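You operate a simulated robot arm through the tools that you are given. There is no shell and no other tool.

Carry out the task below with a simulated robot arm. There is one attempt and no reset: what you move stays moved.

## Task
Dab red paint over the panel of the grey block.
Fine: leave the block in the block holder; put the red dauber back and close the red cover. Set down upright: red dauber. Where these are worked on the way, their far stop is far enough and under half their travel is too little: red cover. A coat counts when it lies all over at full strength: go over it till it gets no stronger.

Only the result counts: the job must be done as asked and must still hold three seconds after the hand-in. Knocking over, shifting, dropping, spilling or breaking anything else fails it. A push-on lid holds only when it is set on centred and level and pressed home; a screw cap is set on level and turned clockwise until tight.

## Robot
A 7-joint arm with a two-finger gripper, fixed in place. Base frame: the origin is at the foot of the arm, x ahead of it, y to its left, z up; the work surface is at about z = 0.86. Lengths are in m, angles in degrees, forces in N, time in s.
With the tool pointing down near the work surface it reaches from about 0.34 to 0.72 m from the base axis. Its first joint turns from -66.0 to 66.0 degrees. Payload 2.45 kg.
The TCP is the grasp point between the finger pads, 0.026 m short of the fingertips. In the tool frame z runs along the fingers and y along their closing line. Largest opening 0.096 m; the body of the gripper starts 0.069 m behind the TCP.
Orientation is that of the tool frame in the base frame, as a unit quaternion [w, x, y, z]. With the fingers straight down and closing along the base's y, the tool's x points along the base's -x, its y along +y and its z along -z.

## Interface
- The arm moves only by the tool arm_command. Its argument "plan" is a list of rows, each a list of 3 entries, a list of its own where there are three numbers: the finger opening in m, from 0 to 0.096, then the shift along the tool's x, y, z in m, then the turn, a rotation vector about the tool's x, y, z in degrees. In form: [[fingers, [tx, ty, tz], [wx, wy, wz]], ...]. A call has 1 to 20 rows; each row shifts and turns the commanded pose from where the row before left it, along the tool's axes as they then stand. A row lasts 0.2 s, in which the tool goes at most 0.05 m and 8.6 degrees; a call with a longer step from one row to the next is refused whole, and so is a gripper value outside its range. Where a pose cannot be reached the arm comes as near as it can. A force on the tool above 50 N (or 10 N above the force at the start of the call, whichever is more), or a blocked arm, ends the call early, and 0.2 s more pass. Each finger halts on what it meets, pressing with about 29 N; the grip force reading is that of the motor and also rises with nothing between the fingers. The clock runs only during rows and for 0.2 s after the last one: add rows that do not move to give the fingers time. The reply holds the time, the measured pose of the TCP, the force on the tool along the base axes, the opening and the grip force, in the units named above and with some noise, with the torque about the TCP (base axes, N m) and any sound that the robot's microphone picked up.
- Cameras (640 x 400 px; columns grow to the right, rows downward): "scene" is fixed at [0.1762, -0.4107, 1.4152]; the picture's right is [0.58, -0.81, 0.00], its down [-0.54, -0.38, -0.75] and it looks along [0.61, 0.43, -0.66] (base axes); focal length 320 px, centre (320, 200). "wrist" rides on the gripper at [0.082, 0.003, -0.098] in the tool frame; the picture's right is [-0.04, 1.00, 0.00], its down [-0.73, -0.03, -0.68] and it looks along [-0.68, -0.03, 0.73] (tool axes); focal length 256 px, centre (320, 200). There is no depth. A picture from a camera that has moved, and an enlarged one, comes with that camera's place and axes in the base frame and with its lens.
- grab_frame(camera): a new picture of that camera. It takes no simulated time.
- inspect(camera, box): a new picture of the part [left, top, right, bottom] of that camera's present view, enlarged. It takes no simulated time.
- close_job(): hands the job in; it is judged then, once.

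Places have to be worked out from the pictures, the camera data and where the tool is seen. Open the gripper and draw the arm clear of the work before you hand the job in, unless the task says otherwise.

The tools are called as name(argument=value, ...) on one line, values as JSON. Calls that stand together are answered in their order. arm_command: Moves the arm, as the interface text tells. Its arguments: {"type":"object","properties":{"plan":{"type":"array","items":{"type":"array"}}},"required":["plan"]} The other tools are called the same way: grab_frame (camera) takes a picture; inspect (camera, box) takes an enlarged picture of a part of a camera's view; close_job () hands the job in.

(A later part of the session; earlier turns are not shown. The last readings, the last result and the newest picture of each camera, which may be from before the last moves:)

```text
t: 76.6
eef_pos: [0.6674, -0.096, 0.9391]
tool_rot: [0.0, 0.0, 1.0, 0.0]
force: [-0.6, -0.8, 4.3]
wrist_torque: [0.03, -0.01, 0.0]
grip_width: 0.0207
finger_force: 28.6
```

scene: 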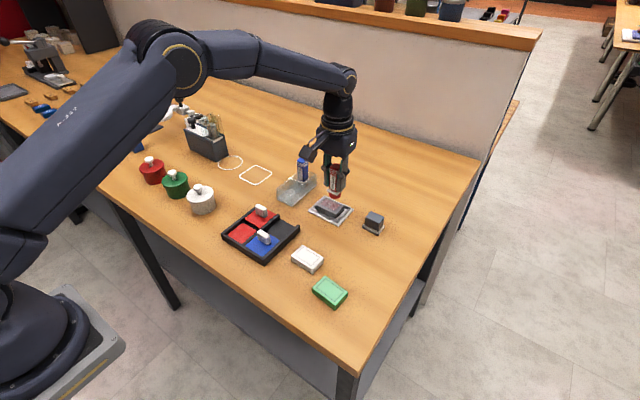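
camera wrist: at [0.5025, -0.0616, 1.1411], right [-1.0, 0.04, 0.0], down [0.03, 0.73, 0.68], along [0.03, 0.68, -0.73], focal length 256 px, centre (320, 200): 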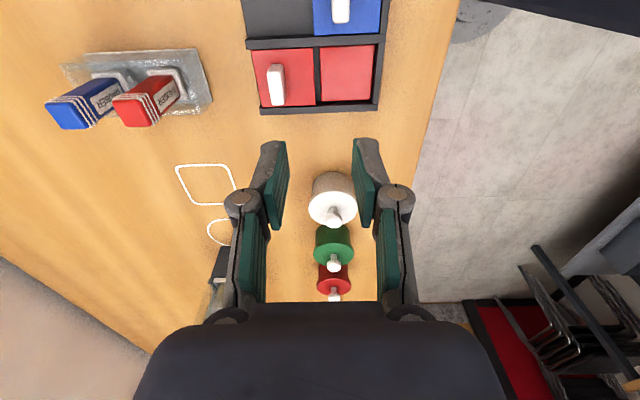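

4 N here; press another ~0.8 mm and hold 1 s, then lift to compare.

arm_command(plan=[[0.012, [0, 0, 0.0008], [0, 0, 0]], [0.012, [0, 0, 0], [0, 0, 0]], [0.012, [0, 0, 0], [0, 0, 0]], [0.012, [0, 0, 0], [0, 0, 0]], [0.012, [0, 0, 0], [0, 0, 0]]])

arm_command(plan=[[0.012, [0, 0, -0.002], [0, 0, 0]], [0.012, [0, 0, -0.008], [0, 0, 0]], [0.012, [0, 0, -0.031], [0, 0, 0]], [0.012, [0, 0, 0], [0, 0, 0]]])

inspect(camera="scene", box=[315, 195, 345, 215])

inspect(camera="wrist", box=[285, 65, 355, 130])

```text
t: 77.8
eef_pos: [0.6671, -0.0943, 0.9406]
tool_rot: [0.001, 0.0, 1.0, 0.0]
force: [1.0, -1.1, 14.2]
wrist_torque: [-0.03, -0.08, 0.0]
grip_width: 0.0208
finger_force: 28.6
```

```text
t: 78.8
eef_pos: [0.6676, -0.0949, 0.9787]
tool_rot: [0.0, 0.0, 1.0, 0.0]
force: [-0.7, 0.0, -1.1]
wrist_torque: [0.04, 0.02, 0.01]
grip_width: 0.0204
finger_force: 29.3
```

```text
16.00 times, centred on (330, 205) of scene
camera zoom: at [0.1762, -0.4107, 1.4152], right [0.58, -0.81, 0.0], down [-0.54, -0.38, -0.75], along [0.61, 0.43, -0.66], focal length 5112 px, centre (160, 120)
```

zoom: 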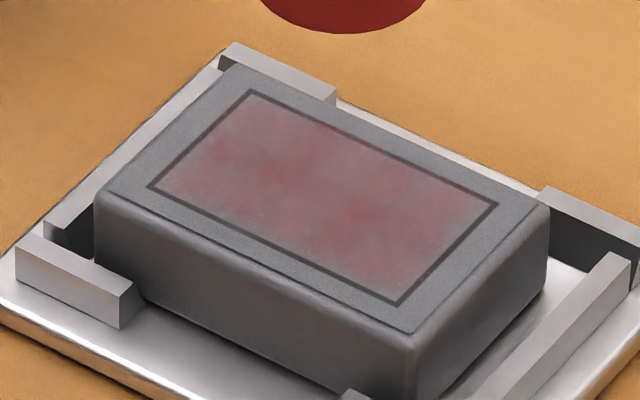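

```text
6.15 times, centred on (320, 98) of wrist
camera zoom: at [0.5857, -0.0917, 1.0774], right [0.04, 1.0, 0.0], down [0.73, -0.03, 0.68], along [0.68, -0.03, -0.73], focal length 1575 px, centre (320, 831)
```

zoom: 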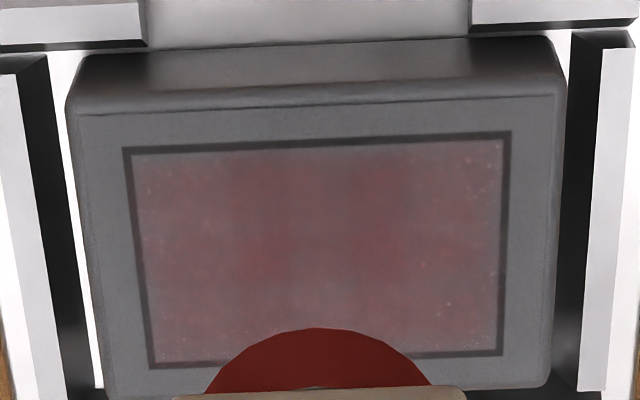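

No visible change again. I'll zoom in closely on the panel surface itself to understand the coat's texture before choosing the next stroke.

inspect(camera="scene", box=[320, 197, 342, 212])

inspect(camera="wrist", box=[295, 75, 345, 108])

inspect(camera="scene", box=[228, 218, 262, 245])

```text
16.00 times, centred on (331, 204) of scene
camera zoom: at [0.1762, -0.4107, 1.4152], right [0.58, -0.81, 0.0], down [-0.54, -0.38, -0.75], along [0.61, 0.43, -0.66], focal length 5112 px, centre (144, 128)
```

zoom: 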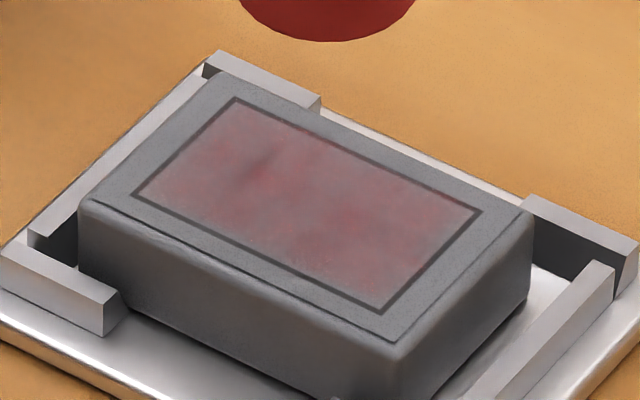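

```text
12.12 times, centred on (320, 92) of wrist
camera zoom: at [0.5857, -0.0917, 1.0774], right [0.04, 1.0, 0.0], down [0.73, -0.03, 0.68], along [0.68, -0.03, -0.73], focal length 3103 px, centre (320, 1515)
```

zoom: 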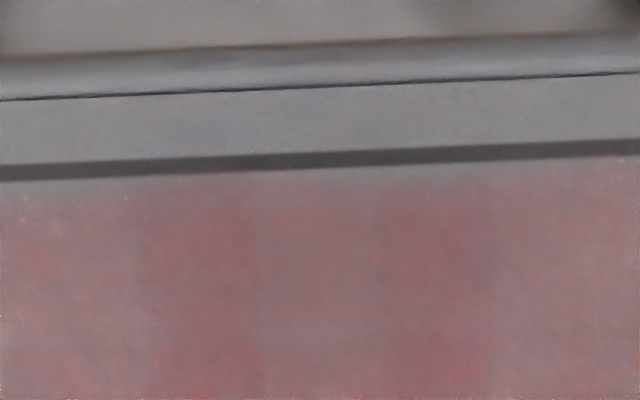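

```text
14.81 times, centred on (245, 232) of scene
camera zoom: at [0.1762, -0.4107, 1.4152], right [0.58, -0.81, 0.0], down [-0.54, -0.38, -0.75], along [0.61, 0.43, -0.66], focal length 4734 px, centre (1431, -267)
```

zoom: 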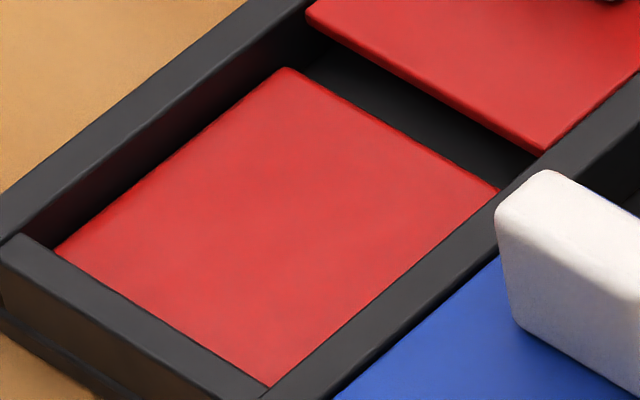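

The panel is a flat tint that's clearly not opaque red. I'll test sliding the head over the panel under light pressure (going over it) instead of static dabs.

arm_command(plan=[[0.012, [0, 0, 0.03], [0, 0, 0]], [0.012, [0, 0, 0.0095], [0, 0, 0]], [0.012, [0, 0, 0.0013], [0, 0, 0]], [0.012, [0, -0.006, 0], [0, 0, 0]], [0.012, [0, -0.006, 0], [0, 0, 0]], [0.012, [0, 0.006, 0], [0, 0, 0]], [0.012, [0, 0.006, 0], [0, 0, 0]], [0.012, [0, 0.006, 0], [0, 0, 0]], [0.012, [0, 0.006, 0], [0, 0, 0]], [0.012, [0, -0.006, 0], [0, 0, 0]], [0.012, [0, -0.006, 0], [0, 0, 0]], [0.012, [0, 0, 0], [0, 0, 0]]])

inspect(camera="scene", box=[310, 185, 350, 220])

```text
t: 81.4
eef_pos: [0.6686, -0.093, 0.9403]
tool_rot: [0.001, 0.0, 1.0, 0.0]
force: [0.1, 7.6, 15.0]
wrist_torque: [0.36, -0.12, 0.01]
grip_width: 0.0207
finger_force: 29.3
```

```text
11.43 times, centred on (330, 202) of scene
camera zoom: at [0.1759, -0.4105, 1.4153], right [0.58, -0.81, 0.0], down [-0.54, -0.38, -0.75], along [0.61, 0.43, -0.66], focal length 3652 px, centre (206, 171)
```

zoom: 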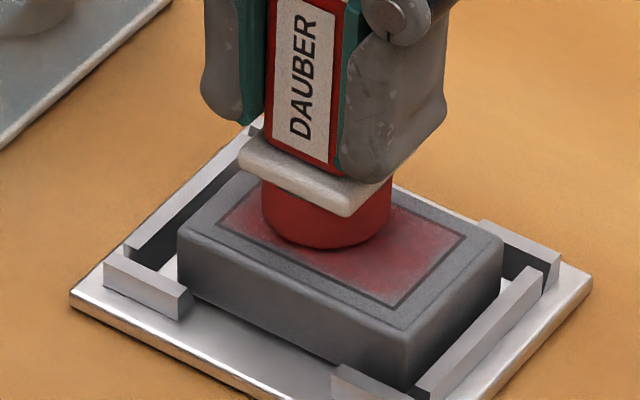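

Sliding clearly strengthened the red. I'll keep going over it with back-and-forth strokes, then lift and compare.

arm_command(plan=[[0.012, [0, -0.006, 0], [0, 0, 0]], [0.012, [0, -0.006, 0], [0, 0, 0]], [0.012, [0, -0.004, 0], [0, 0, 0]], [0.012, [0, 0.006, 0], [0, 0, 0]], [0.012, [0, 0.006, 0], [0, 0, 0]], [0.012, [0, 0.006, 0], [0, 0, 0]], [0.012, [0, 0.006, 0], [0, 0, 0]], [0.012, [0, 0.006, 0], [0, 0, 0]], [0.012, [0, -0.006, 0], [0, 0, 0]], [0.012, [0, -0.008, 0], [0, 0, 0]], [0.012, [0, 0, -0.002], [0, 0, 0]], [0.012, [0, 0, -0.01], [0, 0, 0]], [0.012, [0, 0, -0.028], [0, 0, 0]], [0.012, [0, 0, 0], [0, 0, 0]]])

inspect(camera="scene", box=[315, 195, 345, 215])

inspect(camera="wrist", box=[275, 55, 365, 130])

```text
t: 84.4
eef_pos: [0.6674, -0.0943, 0.9797]
tool_rot: [0.0, 0.0, 1.0, -0.001]
force: [-0.2, 0.5, -0.1]
wrist_torque: [0.01, 0.02, 0.01]
grip_width: 0.0209
finger_force: 28.6
```

```text
16.00 times, centred on (330, 205) of scene
camera zoom: at [0.1762, -0.4107, 1.4152], right [0.58, -0.81, 0.0], down [-0.54, -0.38, -0.75], along [0.61, 0.43, -0.66], focal length 5112 px, centre (160, 120)
```

zoom: 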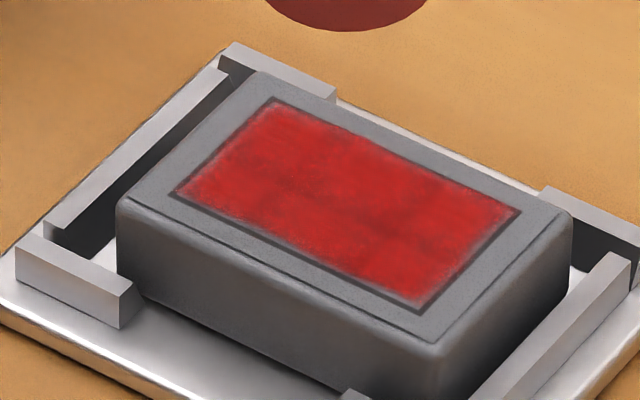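

```text
5.33 times, centred on (320, 92) of wrist
camera zoom: at [0.5859, -0.0918, 1.0766], right [0.04, 1.0, 0.0], down [0.73, -0.03, 0.68], along [0.68, -0.03, -0.73], focal length 1365 px, centre (320, 773)
```

zoom: 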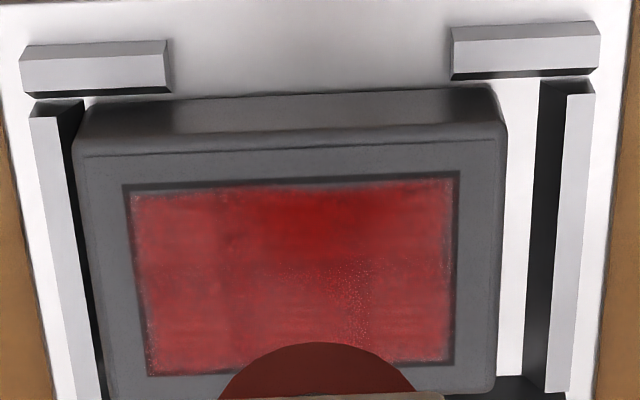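

The coat is now a strong red and the dauber head looks depleted (browner). I'll reload it on the pad with a small rubbing motion and go over the panel again, including the edges.

arm_command(plan=[[0.012, [0, 0, -0.02], [0, 0, 0]], [0.012, [0.0374, 0.023, 0], [0, 0, 0]], [0.012, [0.0374, 0.023, 0], [0, 0, 0]], [0.012, [0.0374, 0.023, 0], [0, 0, 0]], [0.012, [0.0374, 0.023, 0], [0, 0, 0]], [0.012, [0.0374, 0.023, 0], [0, 0, 0]], [0.012, [0, 0, 0.03], [0, 0, 0]], [0.012, [0, 0, 0.03], [0, 0, 0]], [0.012, [0, 0, 0.005], [0, 0, 0]], [0.012, [0, 0, 0.003], [0, 0, 0]], [0.012, [0, 0, 0.0012], [0, 0, 0]], [0.012, [0, 0, 0.0006], [0, 0, 0]], [0.012, [0, 0, 0], [0, 0, 0]]])

inspect(camera="scene", box=[210, 180, 300, 260])

```text
t: 87.2
eef_pos: [0.4813, 0.0197, 0.9297]
tool_rot: [0.001, 0.0, 1.0, 0.0]
force: [-0.2, -1.1, 6.5]
wrist_torque: [-0.02, 0.04, 0.0]
grip_width: 0.0208
finger_force: 28.6
```

```text
5.00 times, centred on (255, 220) of scene
camera zoom: at [0.1761, -0.4108, 1.4152], right [0.58, -0.81, 0.0], down [-0.54, -0.38, -0.75], along [0.61, 0.43, -0.66], focal length 1598 px, centre (645, 100)
```

zoom: 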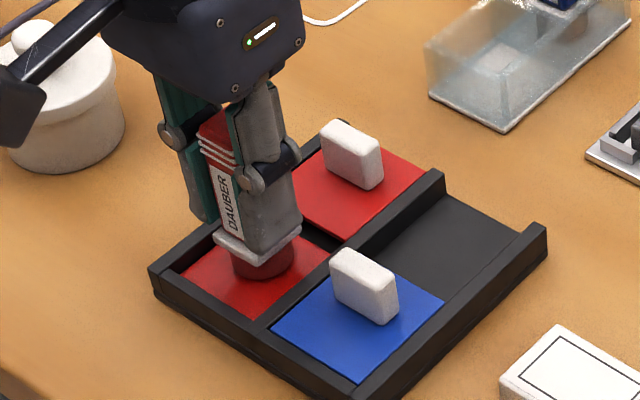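

6.5 N on the pad; press slightly more, rub a few mm each way, then lift and return over the panel (now centred at ~(0.668, -0.0985)).

arm_command(plan=[[0.012, [0, 0, 0.0006], [0, 0, 0]], [0.012, [0, 0.005, 0], [0, 0, 0]], [0.012, [0, -0.005, 0], [0, 0, 0]], [0.012, [0, -0.005, 0], [0, 0, 0]], [0.012, [0, 0.005, 0], [0, 0, 0]], [0.012, [0, 0, 0], [0, 0, 0]], [0.012, [0, 0, -0.002], [0, 0, 0]], [0.012, [0, 0, -0.03], [0, 0, 0]], [0.012, [0, 0, -0.038], [0, 0, 0]], [0.012, [-0.0374, -0.0235, 0], [0, 0, 0]], [0.012, [-0.0374, -0.0235, 0], [0, 0, 0]], [0.012, [-0.0374, -0.0235, 0], [0, 0, 0]], [0.012, [-0.0374, -0.0235, 0], [0, 0, 0]], [0.012, [-0.0374, -0.0235, 0], [0, 0, 0]], [0.012, [0, 0, 0.02], [0, 0, 0]], [0.012, [0, 0, 0], [0, 0, 0]]])

inspect(camera="scene", box=[300, 160, 360, 220])

inspect(camera="wrist", box=[275, 55, 365, 130])

```text
t: 90.6
eef_pos: [0.6668, -0.0968, 0.9787]
tool_rot: [0.0, 0.0, 1.0, 0.0]
force: [0.5, 0.5, -0.1]
wrist_torque: [0.01, 0.01, 0.0]
grip_width: 0.0206
finger_force: 29.0
```

```text
6.67 times, centred on (330, 190) of scene
camera zoom: at [0.1762, -0.4108, 1.4152], right [0.58, -0.81, 0.0], down [-0.54, -0.38, -0.75], along [0.61, 0.43, -0.66], focal length 2130 px, centre (253, 267)
```

zoom: 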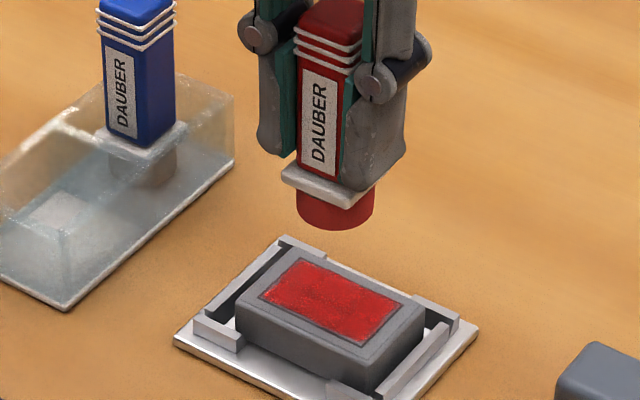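

```text
5.33 times, centred on (320, 92) of wrist
camera zoom: at [0.5854, -0.0937, 1.0763], right [0.04, 1.0, 0.0], down [0.73, -0.03, 0.68], along [0.68, -0.03, -0.73], focal length 1365 px, centre (320, 773)
```

zoom: 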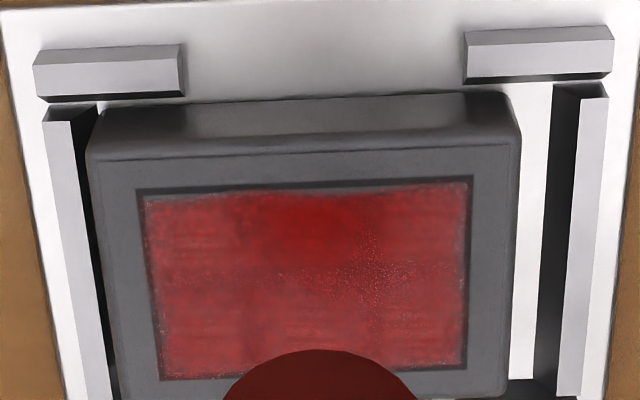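

Head is bright red again. Now long y-strokes over the base-side half of the panel (x offset −5 mm), with the block free to rest against its guides.

arm_command(plan=[[0.012, [0.005, 0, 0.03], [0, 0, 0]], [0.012, [0, 0, 0.0085], [0, 0, 0]], [0.012, [0, 0, 0.0015], [0, 0, 0]], [0.012, [0, -0.007, 0], [0, 0, 0]], [0.012, [0, -0.007, 0], [0, 0, 0]], [0.012, [0, 0.008, 0], [0, 0, 0]], [0.012, [0, 0.008, 0], [0, 0, 0]], [0.012, [0, 0.008, 0], [0, 0, 0]], [0.012, [0, 0.008, 0], [0, 0, 0]], [0.012, [0, 0.002, 0], [0, 0, 0]], [0.012, [0, -0.008, 0], [0, 0, 0]], [0.012, [0, -0.008, 0], [0, 0, 0]], [0.012, [0, -0.008, 0], [0, 0, 0]], [0.012, [0, -0.008, 0], [0, 0, 0]], [0.012, [0, 0.008, 0], [0, 0, 0]], [0.012, [0, 0.006, 0], [0, 0, 0]], [0.012, [0, 0, 0], [0, 0, 0]]])

inspect(camera="scene", box=[310, 185, 350, 220])

```text
t: 94.2
eef_pos: [0.6615, -0.0952, 0.939]
tool_rot: [0.0, 0.0, 1.0, 0.0]
force: [0.5, 0.1, -1.3]
wrist_torque: [-0.01, 0.01, 0.02]
grip_width: 0.0209
finger_force: 29.0
```

```text
11.43 times, centred on (330, 202) of scene
camera zoom: at [0.1762, -0.4107, 1.4152], right [0.58, -0.81, 0.0], down [-0.54, -0.38, -0.75], along [0.61, 0.43, -0.66], focal length 3652 px, centre (206, 171)
```

zoom: 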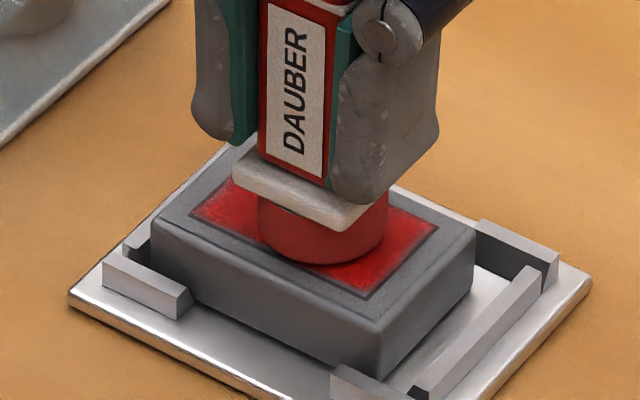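

Contact has been lost slightly (the dauber slid up ~1 mm in the grip). I'll press 1 mm lower and check.

arm_command(plan=[[0.012, [0, 0, 0.0008], [0, 0, 0]], [0.012, [0, 0, 0.0005], [0, 0, 0]], [0.012, [0, 0, 0], [0, 0, 0]]])

```text
t: 95.0
eef_pos: [0.6618, -0.0962, 0.9379]
tool_rot: [0.001, -0.001, 1.0, -0.001]
force: [-2.6, 0.8, 11.3]
wrist_torque: [0.06, 0.11, 0.03]
grip_width: 0.0206
finger_force: 29.0
```

11 N. Now strokes in y, then across in x to the far half and back along y.

arm_command(plan=[[0.012, [0, -0.008, 0], [0, 0, 0]], [0.012, [0, -0.008, 0], [0, 0, 0]], [0.012, [0, 0.008, 0], [0, 0, 0]], [0.012, [0, 0.008, 0], [0, 0, 0]], [0.012, [0, 0.008, 0], [0, 0, 0]], [0.012, [0, 0.008, 0], [0, 0, 0]], [0.012, [0, 0.002, 0], [0, 0, 0]], [0.012, [-0.0055, 0, 0], [0, 0, 0]], [0.012, [-0.0065, 0, 0], [0, 0, 0]], [0.012, [0, -0.008, 0], [0, 0, 0]], [0.012, [0, -0.008, 0], [0, 0, 0]], [0.012, [0, -0.008, 0], [0, 0, 0]], [0.012, [0, -0.008, 0], [0, 0, 0]], [0.012, [0, -0.002, 0], [0, 0, 0]], [0.012, [0, 0.008, 0], [0, 0, 0]], [0.012, [0, 0.008, 0], [0, 0, 0]], [0.012, [0, 0, 0], [0, 0, 0]]])

inspect(camera="scene", box=[310, 185, 350, 220])

```text
t: 98.6
eef_pos: [0.6739, -0.0963, 0.9366]
tool_rot: [0.0, 0.0, 1.0, -0.001]
force: [-0.7, -4.2, 7.9]
wrist_torque: [-0.23, -0.02, 0.0]
grip_width: 0.0205
finger_force: 29.4
```

```text
11.43 times, centred on (330, 202) of scene
camera zoom: at [0.1761, -0.4108, 1.4152], right [0.58, -0.81, 0.0], down [-0.54, -0.38, -0.75], along [0.61, 0.43, -0.66], focal length 3652 px, centre (206, 171)
```

zoom: 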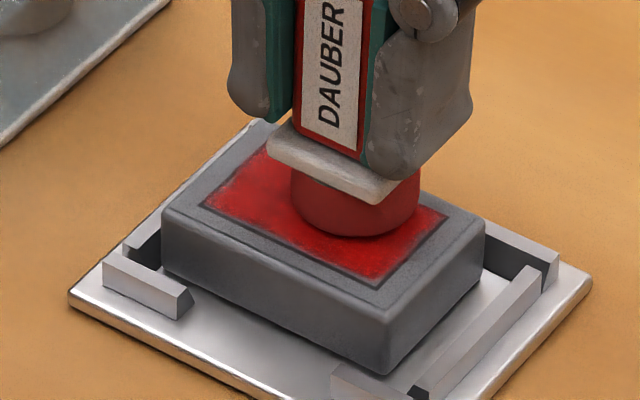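

Still 8 N in contact. One more full pass on the far half and then lift to view.

arm_command(plan=[[0.012, [0, 0.008, 0], [0, 0, 0]], [0.012, [0, 0.008, 0], [0, 0, 0]], [0.012, [0, -0.008, 0], [0, 0, 0]], [0.012, [0, -0.008, 0], [0, 0, 0]], [0.012, [0, -0.008, 0], [0, 0, 0]], [0.012, [0, -0.008, 0], [0, 0, 0]], [0.012, [0, 0.008, 0], [0, 0, 0]], [0.012, [0, 0.008, 0], [0, 0, 0]], [0.012, [0, 0, -0.003], [0, 0, 0]], [0.012, [0, 0, -0.01], [0, 0, 0]], [0.012, [0.006, 0, -0.028], [0, 0, 0]], [0.012, [0, 0, 0], [0, 0, 0]]])

inspect(camera="scene", box=[315, 195, 345, 215])

inspect(camera="wrist", box=[275, 55, 365, 130])

inspect(camera="scene", box=[300, 160, 360, 220])

```text
t: 101.2
eef_pos: [0.6687, -0.0942, 0.9783]
tool_rot: [0.0, 0.0, 1.0, -0.001]
force: [-0.8, -0.3, -0.8]
wrist_torque: [-0.04, 0.02, 0.0]
grip_width: 0.0208
finger_force: 29.2
```

```text
16.00 times, centred on (330, 205) of scene
camera zoom: at [0.1762, -0.4107, 1.4152], right [0.58, -0.81, 0.0], down [-0.54, -0.38, -0.75], along [0.61, 0.43, -0.66], focal length 5112 px, centre (160, 120)
```

zoom: 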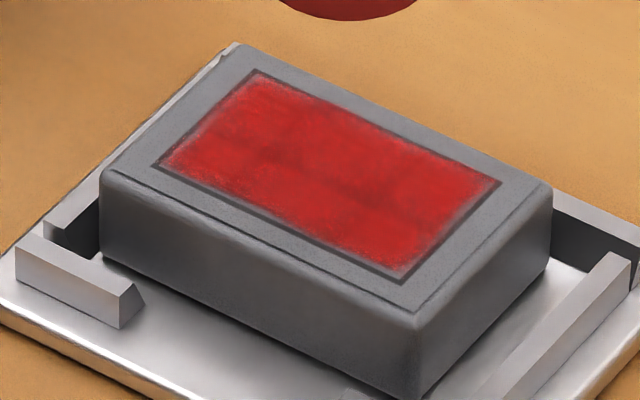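

```text
5.33 times, centred on (320, 92) of wrist
camera zoom: at [0.5866, -0.0914, 1.0758], right [0.04, 1.0, 0.0], down [0.73, -0.03, 0.68], along [0.68, -0.03, -0.73], focal length 1365 px, centre (320, 773)
```

zoom: 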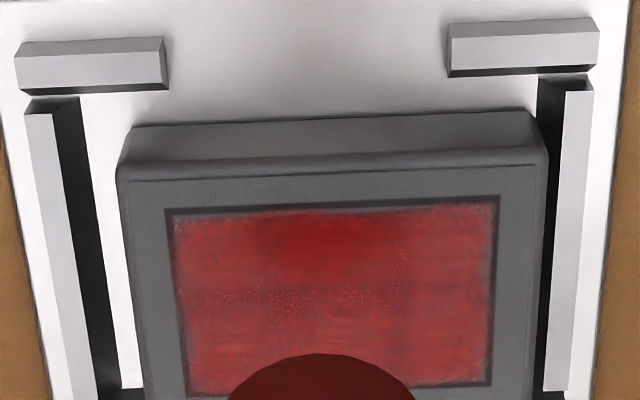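

```text
6.67 times, centred on (330, 190) of scene
camera zoom: at [0.1762, -0.4107, 1.4152], right [0.58, -0.81, 0.0], down [-0.54, -0.38, -0.75], along [0.61, 0.43, -0.66], focal length 2130 px, centre (253, 267)
```

zoom: 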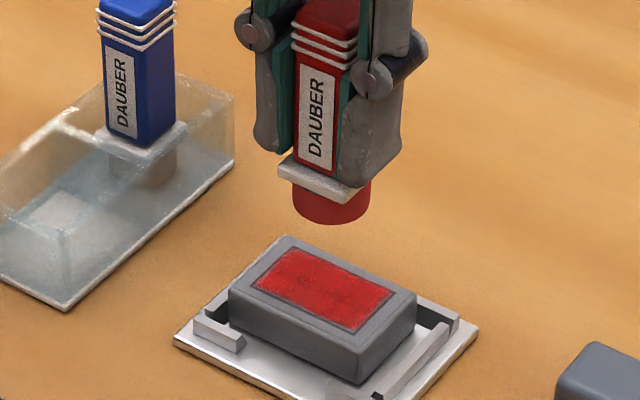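

The coat looks strong and similar to before this pass. I'll move the dauber aside (−y, up) so the wrist camera sees the entire panel, and check the edges.

arm_command(plan=[[0.012, [0, 0, -0.03], [0, 0, 0]], [0.012, [0, -0.04, 0], [0, 0, 0]], [0.012, [0, -0.02, 0], [0, 0, 0]], [0.012, [0, 0, 0], [0, 0, 0]]])

grab_frame(camera="wrist")

inspect(camera="scene", box=[318, 196, 344, 214])

```text
t: 102.2
eef_pos: [0.6701, -0.154, 1.0085]
tool_rot: [0.0, 0.0, 1.0, 0.0]
force: [-0.8, -0.6, -0.4]
wrist_torque: [0.01, -0.04, 0.02]
grip_width: 0.0209
finger_force: 29.2
```

```text
taken
camera wrist: at [0.5872, -0.152, 1.1059], right [0.04, 1.0, 0.0], down [0.73, -0.03, 0.68], along [0.68, -0.03, -0.73], focal length 256 px, centre (320, 200)
```

wrist: 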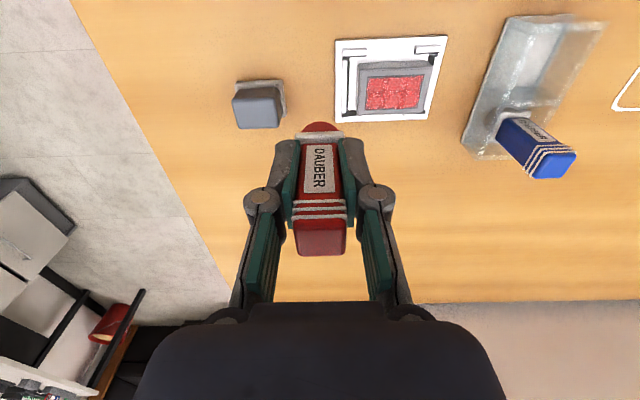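

```text
16.00 times, centred on (331, 205) of scene
camera zoom: at [0.1762, -0.4108, 1.4152], right [0.58, -0.81, 0.0], down [-0.54, -0.38, -0.75], along [0.61, 0.43, -0.66], focal length 5112 px, centre (144, 120)
```

zoom: 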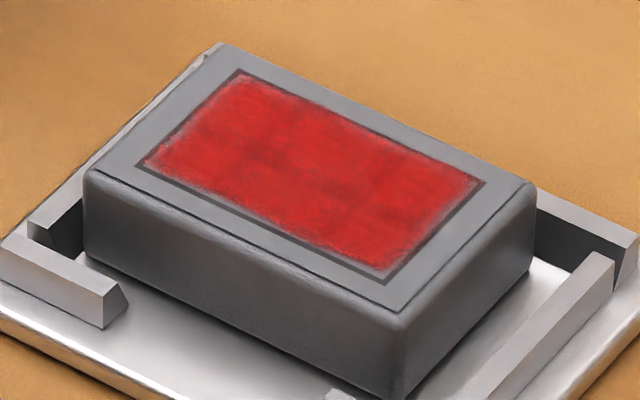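

I'll zoom the wrist view on the block for edge coverage and to verify it's seated.

inspect(camera="wrist", box=[330, 30, 455, 125])

inspect(camera="wrist", box=[355, 65, 440, 115])

```text
4.21 times, centred on (392, 78) of wrist
camera zoom: at [0.5872, -0.152, 1.1059], right [0.04, 1.0, 0.0], down [0.73, -0.03, 0.68], along [0.68, -0.03, -0.73], focal length 1078 px, centre (15, 716)
```

zoom: 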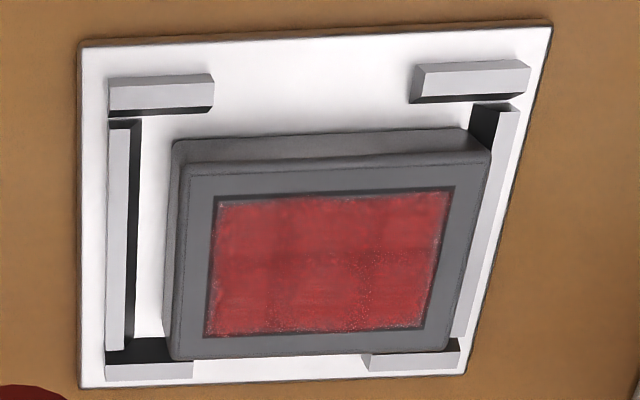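

```text
7.53 times, centred on (398, 90) of wrist
camera zoom: at [0.5872, -0.152, 1.1059], right [0.04, 1.0, 0.0], down [0.73, -0.03, 0.68], along [0.68, -0.03, -0.73], focal length 1927 px, centre (-264, 1028)
```

zoom: 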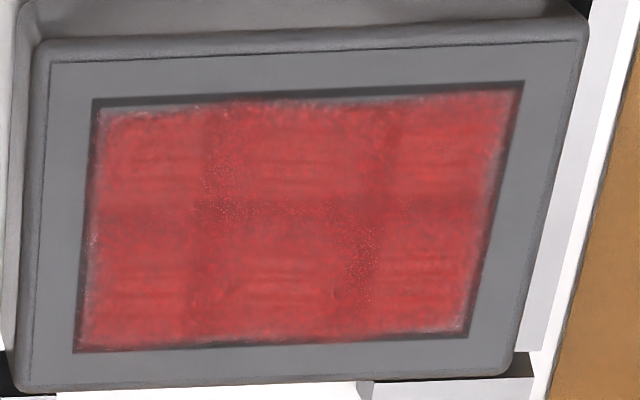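

Zooming reveals the panel's coat in 6 patches (3×2) that all look evenly red, with faint seams. To test whether it's saturated, I'll reload and go over it once more, then compare from this same camera pose.

arm_command(plan=[[0.012, [0.0313, 0.02925, 0], [0, 0, 0]], [0.012, [0.0313, 0.02925, 0], [0, 0, 0]], [0.012, [0.0313, 0.02925, 0], [0, 0, 0]], [0.012, [0.0313, 0.02925, 0], [0, 0, 0]], [0.012, [0.0313, 0.02925, 0], [0, 0, 0]], [0.012, [0.0313, 0.02925, 0], [0, 0, 0]], [0.012, [0, 0, 0.04], [0, 0, 0]], [0.012, [0, 0, 0.03], [0, 0, 0]], [0.012, [0, 0, 0.006], [0, 0, 0]], [0.012, [0, 0, 0.003], [0, 0, 0]], [0.012, [0, 0, 0.0012], [0, 0, 0]], [0.012, [0, 0, 0.0006], [0, 0, 0]], [0.012, [0, 0, 0], [0, 0, 0]], [0.012, [0, 0, 0], [0, 0, 0]]])

```text
t: 105.2
eef_pos: [0.4808, 0.0206, 0.928]
tool_rot: [0.001, 0.0, 1.0, 0.0]
force: [-0.5, 0.4, 7.6]
wrist_torque: [0.02, -0.06, -0.03]
grip_width: 0.0207
finger_force: 29.3
```

7.6 N on the pad; rub a little there, lift, and return over the panel's base-side half.

arm_command(plan=[[0.012, [0, 0, 0.0005], [0, 0, 0]], [0.012, [0, 0.005, 0], [0, 0, 0]], [0.012, [0, -0.005, 0], [0, 0, 0]], [0.012, [0, 0, 0], [0, 0, 0]], [0.012, [0, 0, -0.002], [0, 0, 0]], [0.012, [0, 0, -0.03], [0, 0, 0]], [0.012, [0, 0, -0.038], [0, 0, 0]], [0.012, [-0.0367, -0.0229, 0], [0, 0, 0]], [0.012, [-0.0367, -0.0229, 0], [0, 0, 0]], [0.012, [-0.0367, -0.0229, 0], [0, 0, 0]], [0.012, [-0.0367, -0.0229, 0], [0, 0, 0]], [0.012, [-0.0367, -0.0229, 0], [0, 0, 0]], [0.012, [0, 0, 0.03], [0, 0, 0]], [0.012, [0, 0, 0.02], [0, 0, 0]], [0.012, [0, 0, 0.0085], [0, 0, 0]], [0.012, [0, 0, 0.0015], [0, 0, 0]], [0.012, [0, 0, 0], [0, 0, 0]]])

```text
t: 108.8
eef_pos: [0.6631, -0.0944, 0.9371]
tool_rot: [0.0, 0.0, 1.0, 0.0]
force: [-0.2, 1.0, -0.5]
wrist_torque: [-0.02, -0.03, -0.01]
grip_width: 0.021
finger_force: 28.9
```

Just above contact; stepping down a bit more.

arm_command(plan=[[0.012, [0, 0, 0.0008], [0, 0, 0]], [0.012, [0, 0, 0.0005], [0, 0, 0]], [0.012, [0, 0, 0], [0, 0, 0]]])

```text
t: 109.6
eef_pos: [0.6634, -0.0958, 0.9353]
tool_rot: [0.001, 0.0, 1.0, 0.001]
force: [-1.6, 0.9, 13.0]
wrist_torque: [0.01, 0.09, 0.01]
grip_width: 0.0208
finger_force: 28.6
```

13 N. Full y-strokes on the near half, across, then the far half.

arm_command(plan=[[0.012, [0, -0.008, 0], [0, 0, 0]], [0.012, [0, -0.009, 0], [0, 0, 0]], [0.012, [0, 0.009, 0], [0, 0, 0]], [0.012, [0, 0.008, 0], [0, 0, 0]], [0.012, [0, 0.008, 0], [0, 0, 0]], [0.012, [0, 0.009, 0], [0, 0, 0]], [0.012, [-0.005, 0, 0], [0, 0, 0]], [0.012, [-0.005, 0, 0], [0, 0, 0]], [0.012, [-0.005, 0, 0], [0, 0, 0]], [0.012, [0, -0.009, 0], [0, 0, 0]], [0.012, [0, -0.008, 0], [0, 0, 0]], [0.012, [0, -0.008, 0], [0, 0, 0]], [0.012, [0, -0.009, 0], [0, 0, 0]], [0.012, [0, 0.009, 0], [0, 0, 0]], [0.012, [0, 0.008, 0], [0, 0, 0]], [0.012, [0, 0, 0], [0, 0, 0]]])

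```text
t: 113.0
eef_pos: [0.6783, -0.0952, 0.9365]
tool_rot: [-0.001, 0.0, 1.0, 0.0]
force: [0.3, -2.2, 5.1]
wrist_torque: [-0.15, -0.01, -0.02]
grip_width: 0.0209
finger_force: 29.4
```

Still 5 N; another pass here, then lift and return to the same viewing pose for a fair comparison.

arm_command(plan=[[0.012, [0, 0.009, 0.0005], [0, 0, 0]], [0.012, [0, 0.008, 0], [0, 0, 0]], [0.012, [0, -0.009, 0], [0, 0, 0]], [0.012, [0, -0.008, 0], [0, 0, 0]], [0.012, [0, -0.008, 0], [0, 0, 0]], [0.012, [0, -0.009, 0], [0, 0, 0]], [0.012, [0, 0.009, 0], [0, 0, 0]], [0.012, [0, 0.008, 0], [0, 0, 0]], [0.012, [0, 0, -0.003], [0, 0, 0]], [0.012, [0, 0, -0.02], [0, 0, 0]], [0.012, [0.0107, 0, -0.04], [0, 0, 0]], [0.012, [0, -0.03, -0.0101], [0, 0, 0]], [0.012, [0, -0.031, 0], [0, 0, 0]], [0.012, [0, 0, 0], [0, 0, 0]], [0.012, [0, 0, 0], [0, 0, 0]]])

inspect(camera="wrist", box=[330, 30, 455, 125])

inspect(camera="wrist", box=[355, 65, 440, 115])

inspect(camera="scene", box=[318, 196, 344, 214])

```text
t: 116.2
eef_pos: [0.6672, -0.1561, 1.0079]
tool_rot: [0.0, -0.001, 1.0, 0.0]
force: [0.4, -0.8, -0.3]
wrist_torque: [-0.02, 0.02, -0.02]
grip_width: 0.0208
finger_force: 29.0
```

```text
4.21 times, centred on (392, 78) of wrist
camera zoom: at [0.5856, -0.1527, 1.1051], right [0.04, 1.0, 0.0], down [0.73, -0.03, 0.68], along [0.68, -0.03, -0.73], focal length 1078 px, centre (15, 716)
```

zoom: 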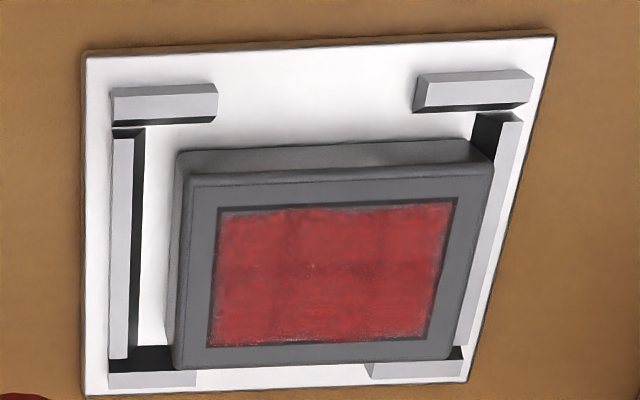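

```text
7.53 times, centred on (398, 90) of wrist
camera zoom: at [0.5856, -0.1527, 1.1051], right [0.04, 1.0, 0.0], down [0.73, -0.03, 0.68], along [0.68, -0.03, -0.73], focal length 1927 px, centre (-264, 1028)
```

zoom: 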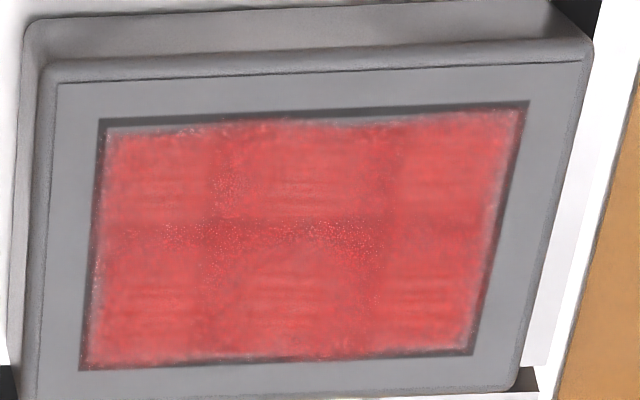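

```text
16.00 times, centred on (331, 205) of scene
camera zoom: at [0.1762, -0.4108, 1.4152], right [0.58, -0.81, 0.0], down [-0.54, -0.38, -0.75], along [0.61, 0.43, -0.66], focal length 5112 px, centre (144, 120)
```

zoom: 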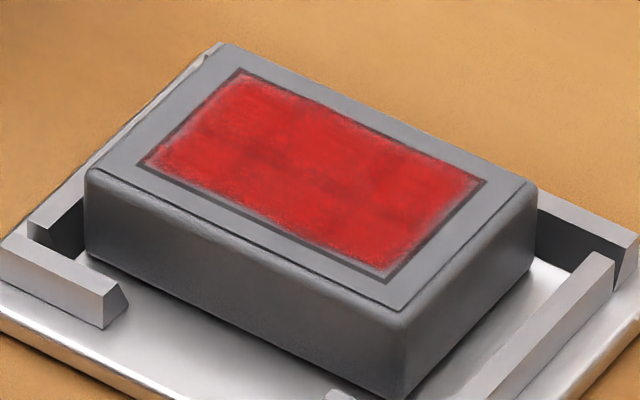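

The coat is unchanged from the previous pass (same red, same pattern), so it gets no stronger. Now the return: the dauber has slid up ~5–6 mm in the grip, so I'll inspect the rack's wall height before setting it back.

inspect(camera="scene", box=[272, 165, 322, 207])

inspect(camera="wrist", box=[455, 5, 615, 185])

inspect(camera="scene", box=[320, 140, 380, 210])

```text
9.52 times, centred on (297, 186) of scene
camera zoom: at [0.1762, -0.4108, 1.4152], right [0.58, -0.81, 0.0], down [-0.54, -0.38, -0.75], along [0.61, 0.43, -0.66], focal length 3043 px, centre (539, 333)
```

zoom: 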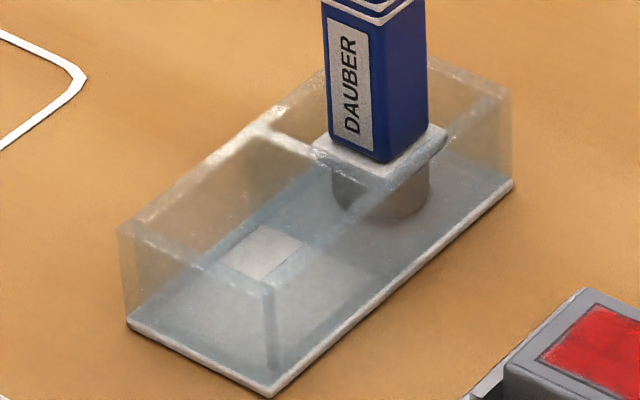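

```text
2.22 times, centred on (535, 95) of wrist
camera zoom: at [0.5856, -0.1527, 1.1051], right [0.04, 1.0, 0.0], down [0.73, -0.03, 0.68], along [0.68, -0.03, -0.73], focal length 569 px, centre (-158, 433)
```

zoom: 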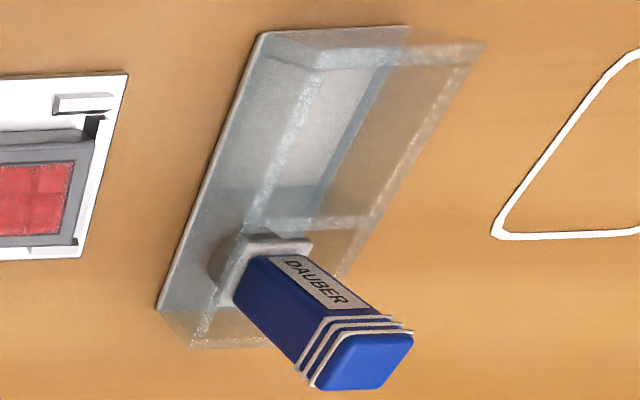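

```text
5.71 times, centred on (350, 175) of scene
camera zoom: at [0.1762, -0.4108, 1.4152], right [0.58, -0.81, 0.0], down [-0.54, -0.38, -0.75], along [0.61, 0.43, -0.66], focal length 1826 px, centre (149, 343)
```

zoom: 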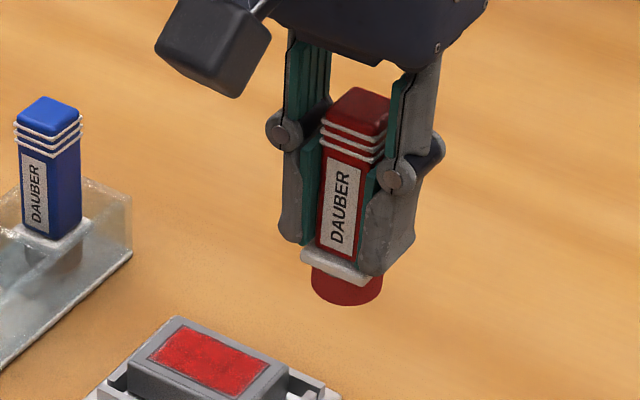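

The rack is an open two-bay box with walls near z≈0.895; the dauber just stands in its bay. I'll zoom on the held dauber to check whether it's still vertical in the grip.

inspect(camera="scene", box=[365, 150, 395, 200])

inspect(camera="scene", box=[340, 150, 400, 200])

inspect(camera="wrist", box=[260, 100, 380, 270])

```text
8.00 times, centred on (380, 175) of scene
camera zoom: at [0.1762, -0.4108, 1.4152], right [0.58, -0.81, 0.0], down [-0.54, -0.38, -0.75], along [0.61, 0.43, -0.66], focal length 2556 px, centre (-160, 400)
```

zoom: 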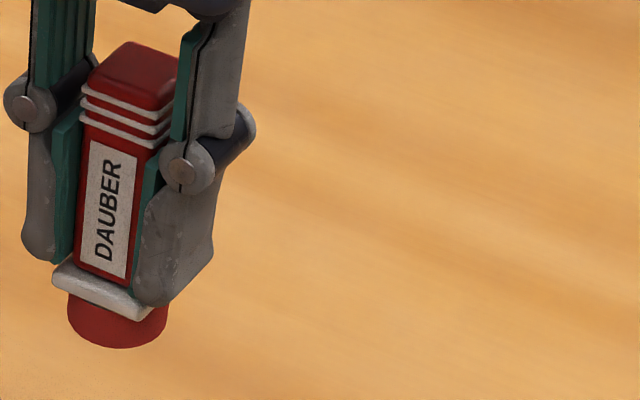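

```text
8.00 times, centred on (370, 175) of scene
camera zoom: at [0.1762, -0.4108, 1.4152], right [0.58, -0.81, 0.0], down [-0.54, -0.38, -0.75], along [0.61, 0.43, -0.66], focal length 2556 px, centre (-80, 400)
```

zoom: 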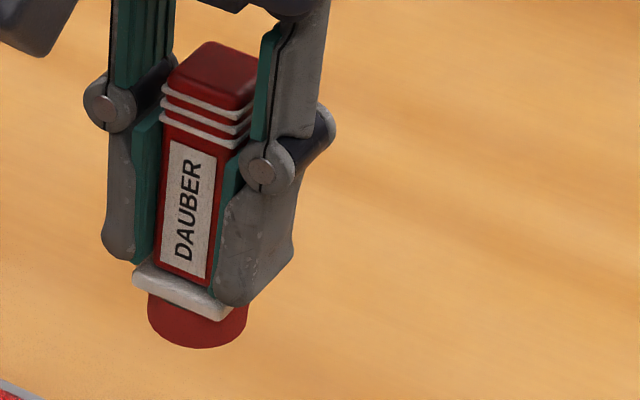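

```text
2.35 times, centred on (320, 185) of wrist
camera zoom: at [0.5856, -0.1527, 1.1051], right [0.04, 1.0, 0.0], down [0.73, -0.03, 0.68], along [0.68, -0.03, -0.73], focal length 602 px, centre (320, 235)
```

zoom: 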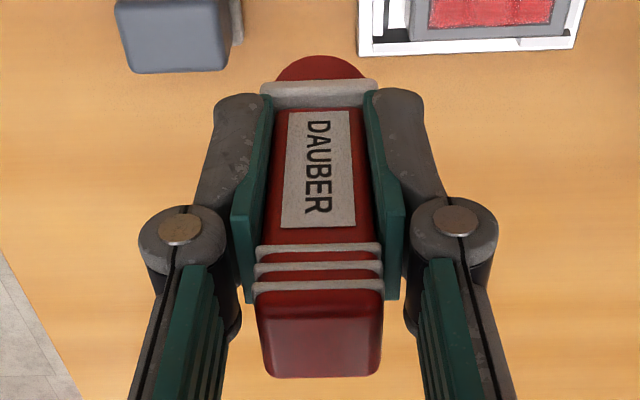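

The dauber is still essentially vertical. I'll stand it on the paint pad, release, and regrip ~8 mm higher so the fingertips clear the rack walls when returning it.

arm_command(plan=[[0.012, [0.0313, 0.02925, 0], [0, 0, 0]], [0.012, [0.0313, 0.02925, 0], [0, 0, 0]], [0.012, [0.0313, 0.02925, 0], [0, 0, 0]], [0.012, [0.0313, 0.02925, 0], [0, 0, 0]], [0.012, [0.0313, 0.02925, 0], [0, 0, 0]], [0.012, [0.0313, 0.02925, 0], [0, 0, 0]], [0.012, [0, 0, 0.04], [0, 0, 0]], [0.012, [0, 0, 0.03], [0, 0, 0]], [0.012, [0, 0, 0.006], [0, 0, 0]], [0.012, [0, 0, 0.003], [0, 0, 0]], [0.012, [0, 0, 0.0015], [0, 0, 0]], [0.012, [0, 0, 0], [0, 0, 0]], [0.012, [0, 0, 0], [0, 0, 0]]])

```text
t: 119.0
eef_pos: [0.4812, 0.02, 0.9275]
tool_rot: [0.0, 0.0, 1.0, 0.0]
force: [0.2, 0.1, 0.5]
wrist_torque: [0.0, -0.03, 0.0]
grip_width: 0.0209
finger_force: 29.2
```

Not yet in contact; stepping down by half-millimetres.

arm_command(plan=[[0.012, [0, 0, 0.0006], [0, 0, 0]], [0.012, [0, 0, 0.0005], [0, 0, 0]], [0.012, [0, 0, 0], [0, 0, 0]]])

```text
t: 119.8
eef_pos: [0.4808, 0.0206, 0.9278]
tool_rot: [0.0, 0.001, 1.0, 0.0]
force: [0.7, 0.9, 0.3]
wrist_torque: [-0.01, 0.01, 0.01]
grip_width: 0.0208
finger_force: 29.0
```

arm_command(plan=[[0.012, [0, 0, 0.0006], [0, 0, 0]], [0.012, [0, 0, 0.0005], [0, 0, 0]], [0.012, [0, 0, 0], [0, 0, 0]]])

```text
t: 120.6
eef_pos: [0.4802, 0.0204, 0.9263]
tool_rot: [0.0, 0.0, 1.0, 0.0]
force: [-0.9, -0.2, 8.6]
wrist_torque: [-0.04, -0.05, -0.01]
grip_width: 0.0209
finger_force: 28.7
```

Contact at ~9 N. I relieve slightly, open the fingers gently, and check that it stands.

arm_command(plan=[[0.012, [0, 0, -0.0004], [0, 0, 0]], [0.022, [0, 0, 0], [0, 0, 0]], [0.024, [0, 0, 0], [0, 0, 0]], [0.03, [0, 0, 0], [0, 0, 0]], [0.034, [0, 0, 0], [0, 0, 0]], [0.034, [0, 0, 0], [0, 0, 0]]])

inspect(camera="scene", box=[210, 170, 300, 260])

inspect(camera="wrist", box=[230, 80, 410, 260])

```text
t: 122.0
eef_pos: [0.4801, 0.0209, 0.9259]
tool_rot: [0.001, 0.0, 1.0, 0.0]
force: [0.6, 0.0, -0.1]
wrist_torque: [-0.02, 0.0, -0.03]
grip_width: 0.034
finger_force: 0.1
```

```text
4.44 times, centred on (255, 215) of scene
camera zoom: at [0.1762, -0.4107, 1.4152], right [0.58, -0.81, 0.0], down [-0.54, -0.38, -0.75], along [0.61, 0.43, -0.66], focal length 1420 px, centre (609, 133)
```

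zoom: 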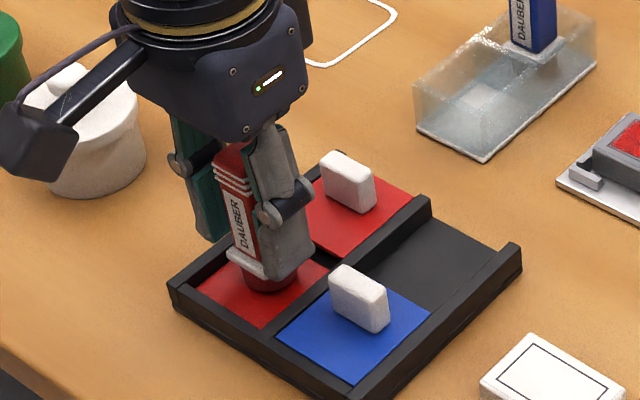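

```text
2.22 times, centred on (320, 170) of wrist
camera zoom: at [0.3984, 0.023, 1.0234], right [0.04, 1.0, 0.0], down [0.73, -0.03, 0.68], along [0.68, -0.03, -0.73], focal length 569 px, centre (320, 267)
```

zoom: 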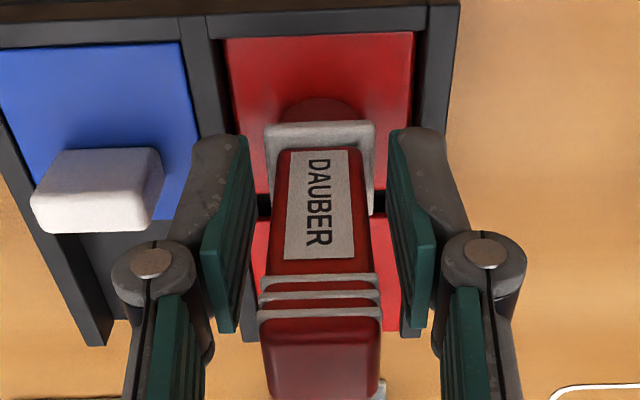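

It stands upright and centred between the fingers. I raise the TCP 8.5 mm and regrip.

arm_command(plan=[[0.034, [0, 0, -0.0085], [0, 0, 0]], [0.034, [0, 0, 0], [0, 0, 0]], [0.026, [0, 0, 0], [0, 0, 0]], [0.022, [0, 0, 0], [0, 0, 0]], [0.012, [0, 0, 0], [0, 0, 0]], [0.012, [0, 0, 0], [0, 0, 0]], [0.012, [0, 0, 0], [0, 0, 0]]])

inspect(camera="wrist", box=[230, 80, 410, 260])

```text
t: 123.6
eef_pos: [0.4796, 0.0208, 0.9343]
tool_rot: [-0.001, 0.0, 1.0, 0.0]
force: [-1.3, -0.2, 1.8]
wrist_torque: [0.0, -0.04, -0.01]
grip_width: 0.0208
finger_force: 29.0
```

```text
2.22 times, centred on (320, 170) of wrist
camera zoom: at [0.3985, 0.0226, 1.0318], right [0.04, 1.0, 0.0], down [0.73, -0.03, 0.68], along [0.68, -0.03, -0.73], focal length 569 px, centre (320, 267)
```

zoom: 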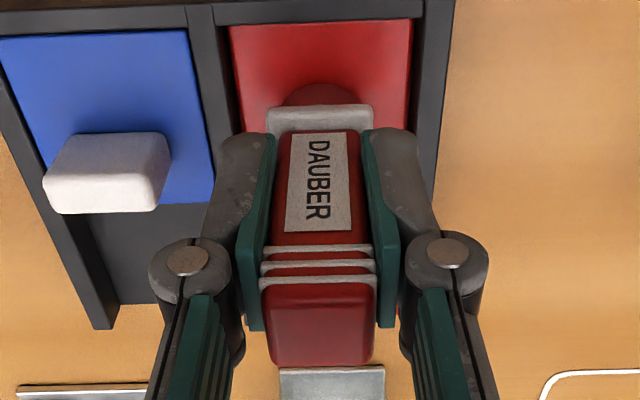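

Regripped; now the set-down height in the rack should be TCP z≈0.926. I lift and carry it back over its bay at (0.6525, 0.020).

arm_command(plan=[[0.012, [0, 0, -0.01], [0, 0, 0]], [0.012, [0, 0, -0.03], [0, 0, 0]], [0.012, [0, 0, -0.03], [0, 0, 0]], [0.012, [-0.043, 0, 0], [0, 0, 0]], [0.012, [-0.043, 0, 0], [0, 0, 0]], [0.012, [-0.043, 0, 0], [0, 0, 0]], [0.012, [-0.043, 0, 0], [0, 0, 0]], [0.012, [0, 0, 0], [0, 0, 0]], [0.012, [0, 0, 0], [0, 0, 0]]])

inspect(camera="scene", box=[260, 130, 340, 210])

inspect(camera="wrist", box=[230, 60, 410, 240])

```text
t: 125.6
eef_pos: [0.6525, 0.0202, 1.0043]
tool_rot: [-0.001, 0.0, 1.0, 0.001]
force: [-0.2, 0.1, -0.3]
wrist_torque: [0.01, 0.0, 0.03]
grip_width: 0.0207
finger_force: 28.8
```

```text
5.00 times, centred on (300, 170) of scene
camera zoom: at [0.1762, -0.4107, 1.4152], right [0.58, -0.81, 0.0], down [-0.54, -0.38, -0.75], along [0.61, 0.43, -0.66], focal length 1598 px, centre (420, 350)
```

zoom: 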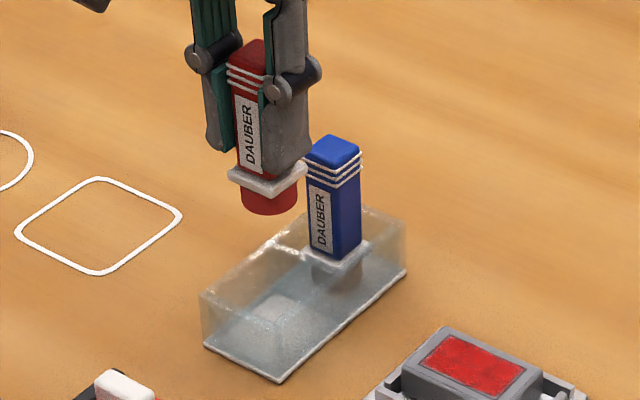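

```text
2.22 times, centred on (320, 150) of wrist
camera zoom: at [0.5706, 0.023, 1.1026], right [0.04, 1.0, 0.0], down [0.73, -0.03, 0.68], along [0.68, -0.03, -0.73], focal length 569 px, centre (320, 311)
```

zoom: 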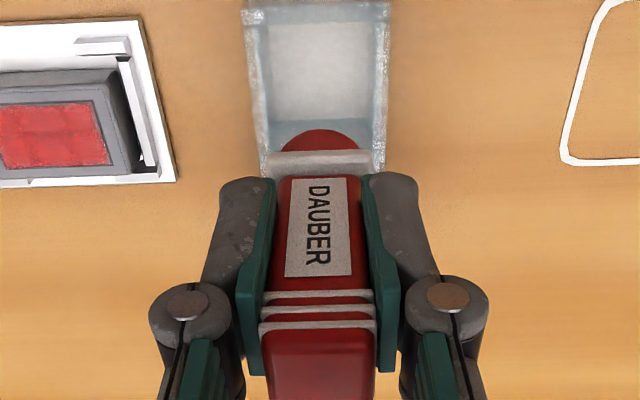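

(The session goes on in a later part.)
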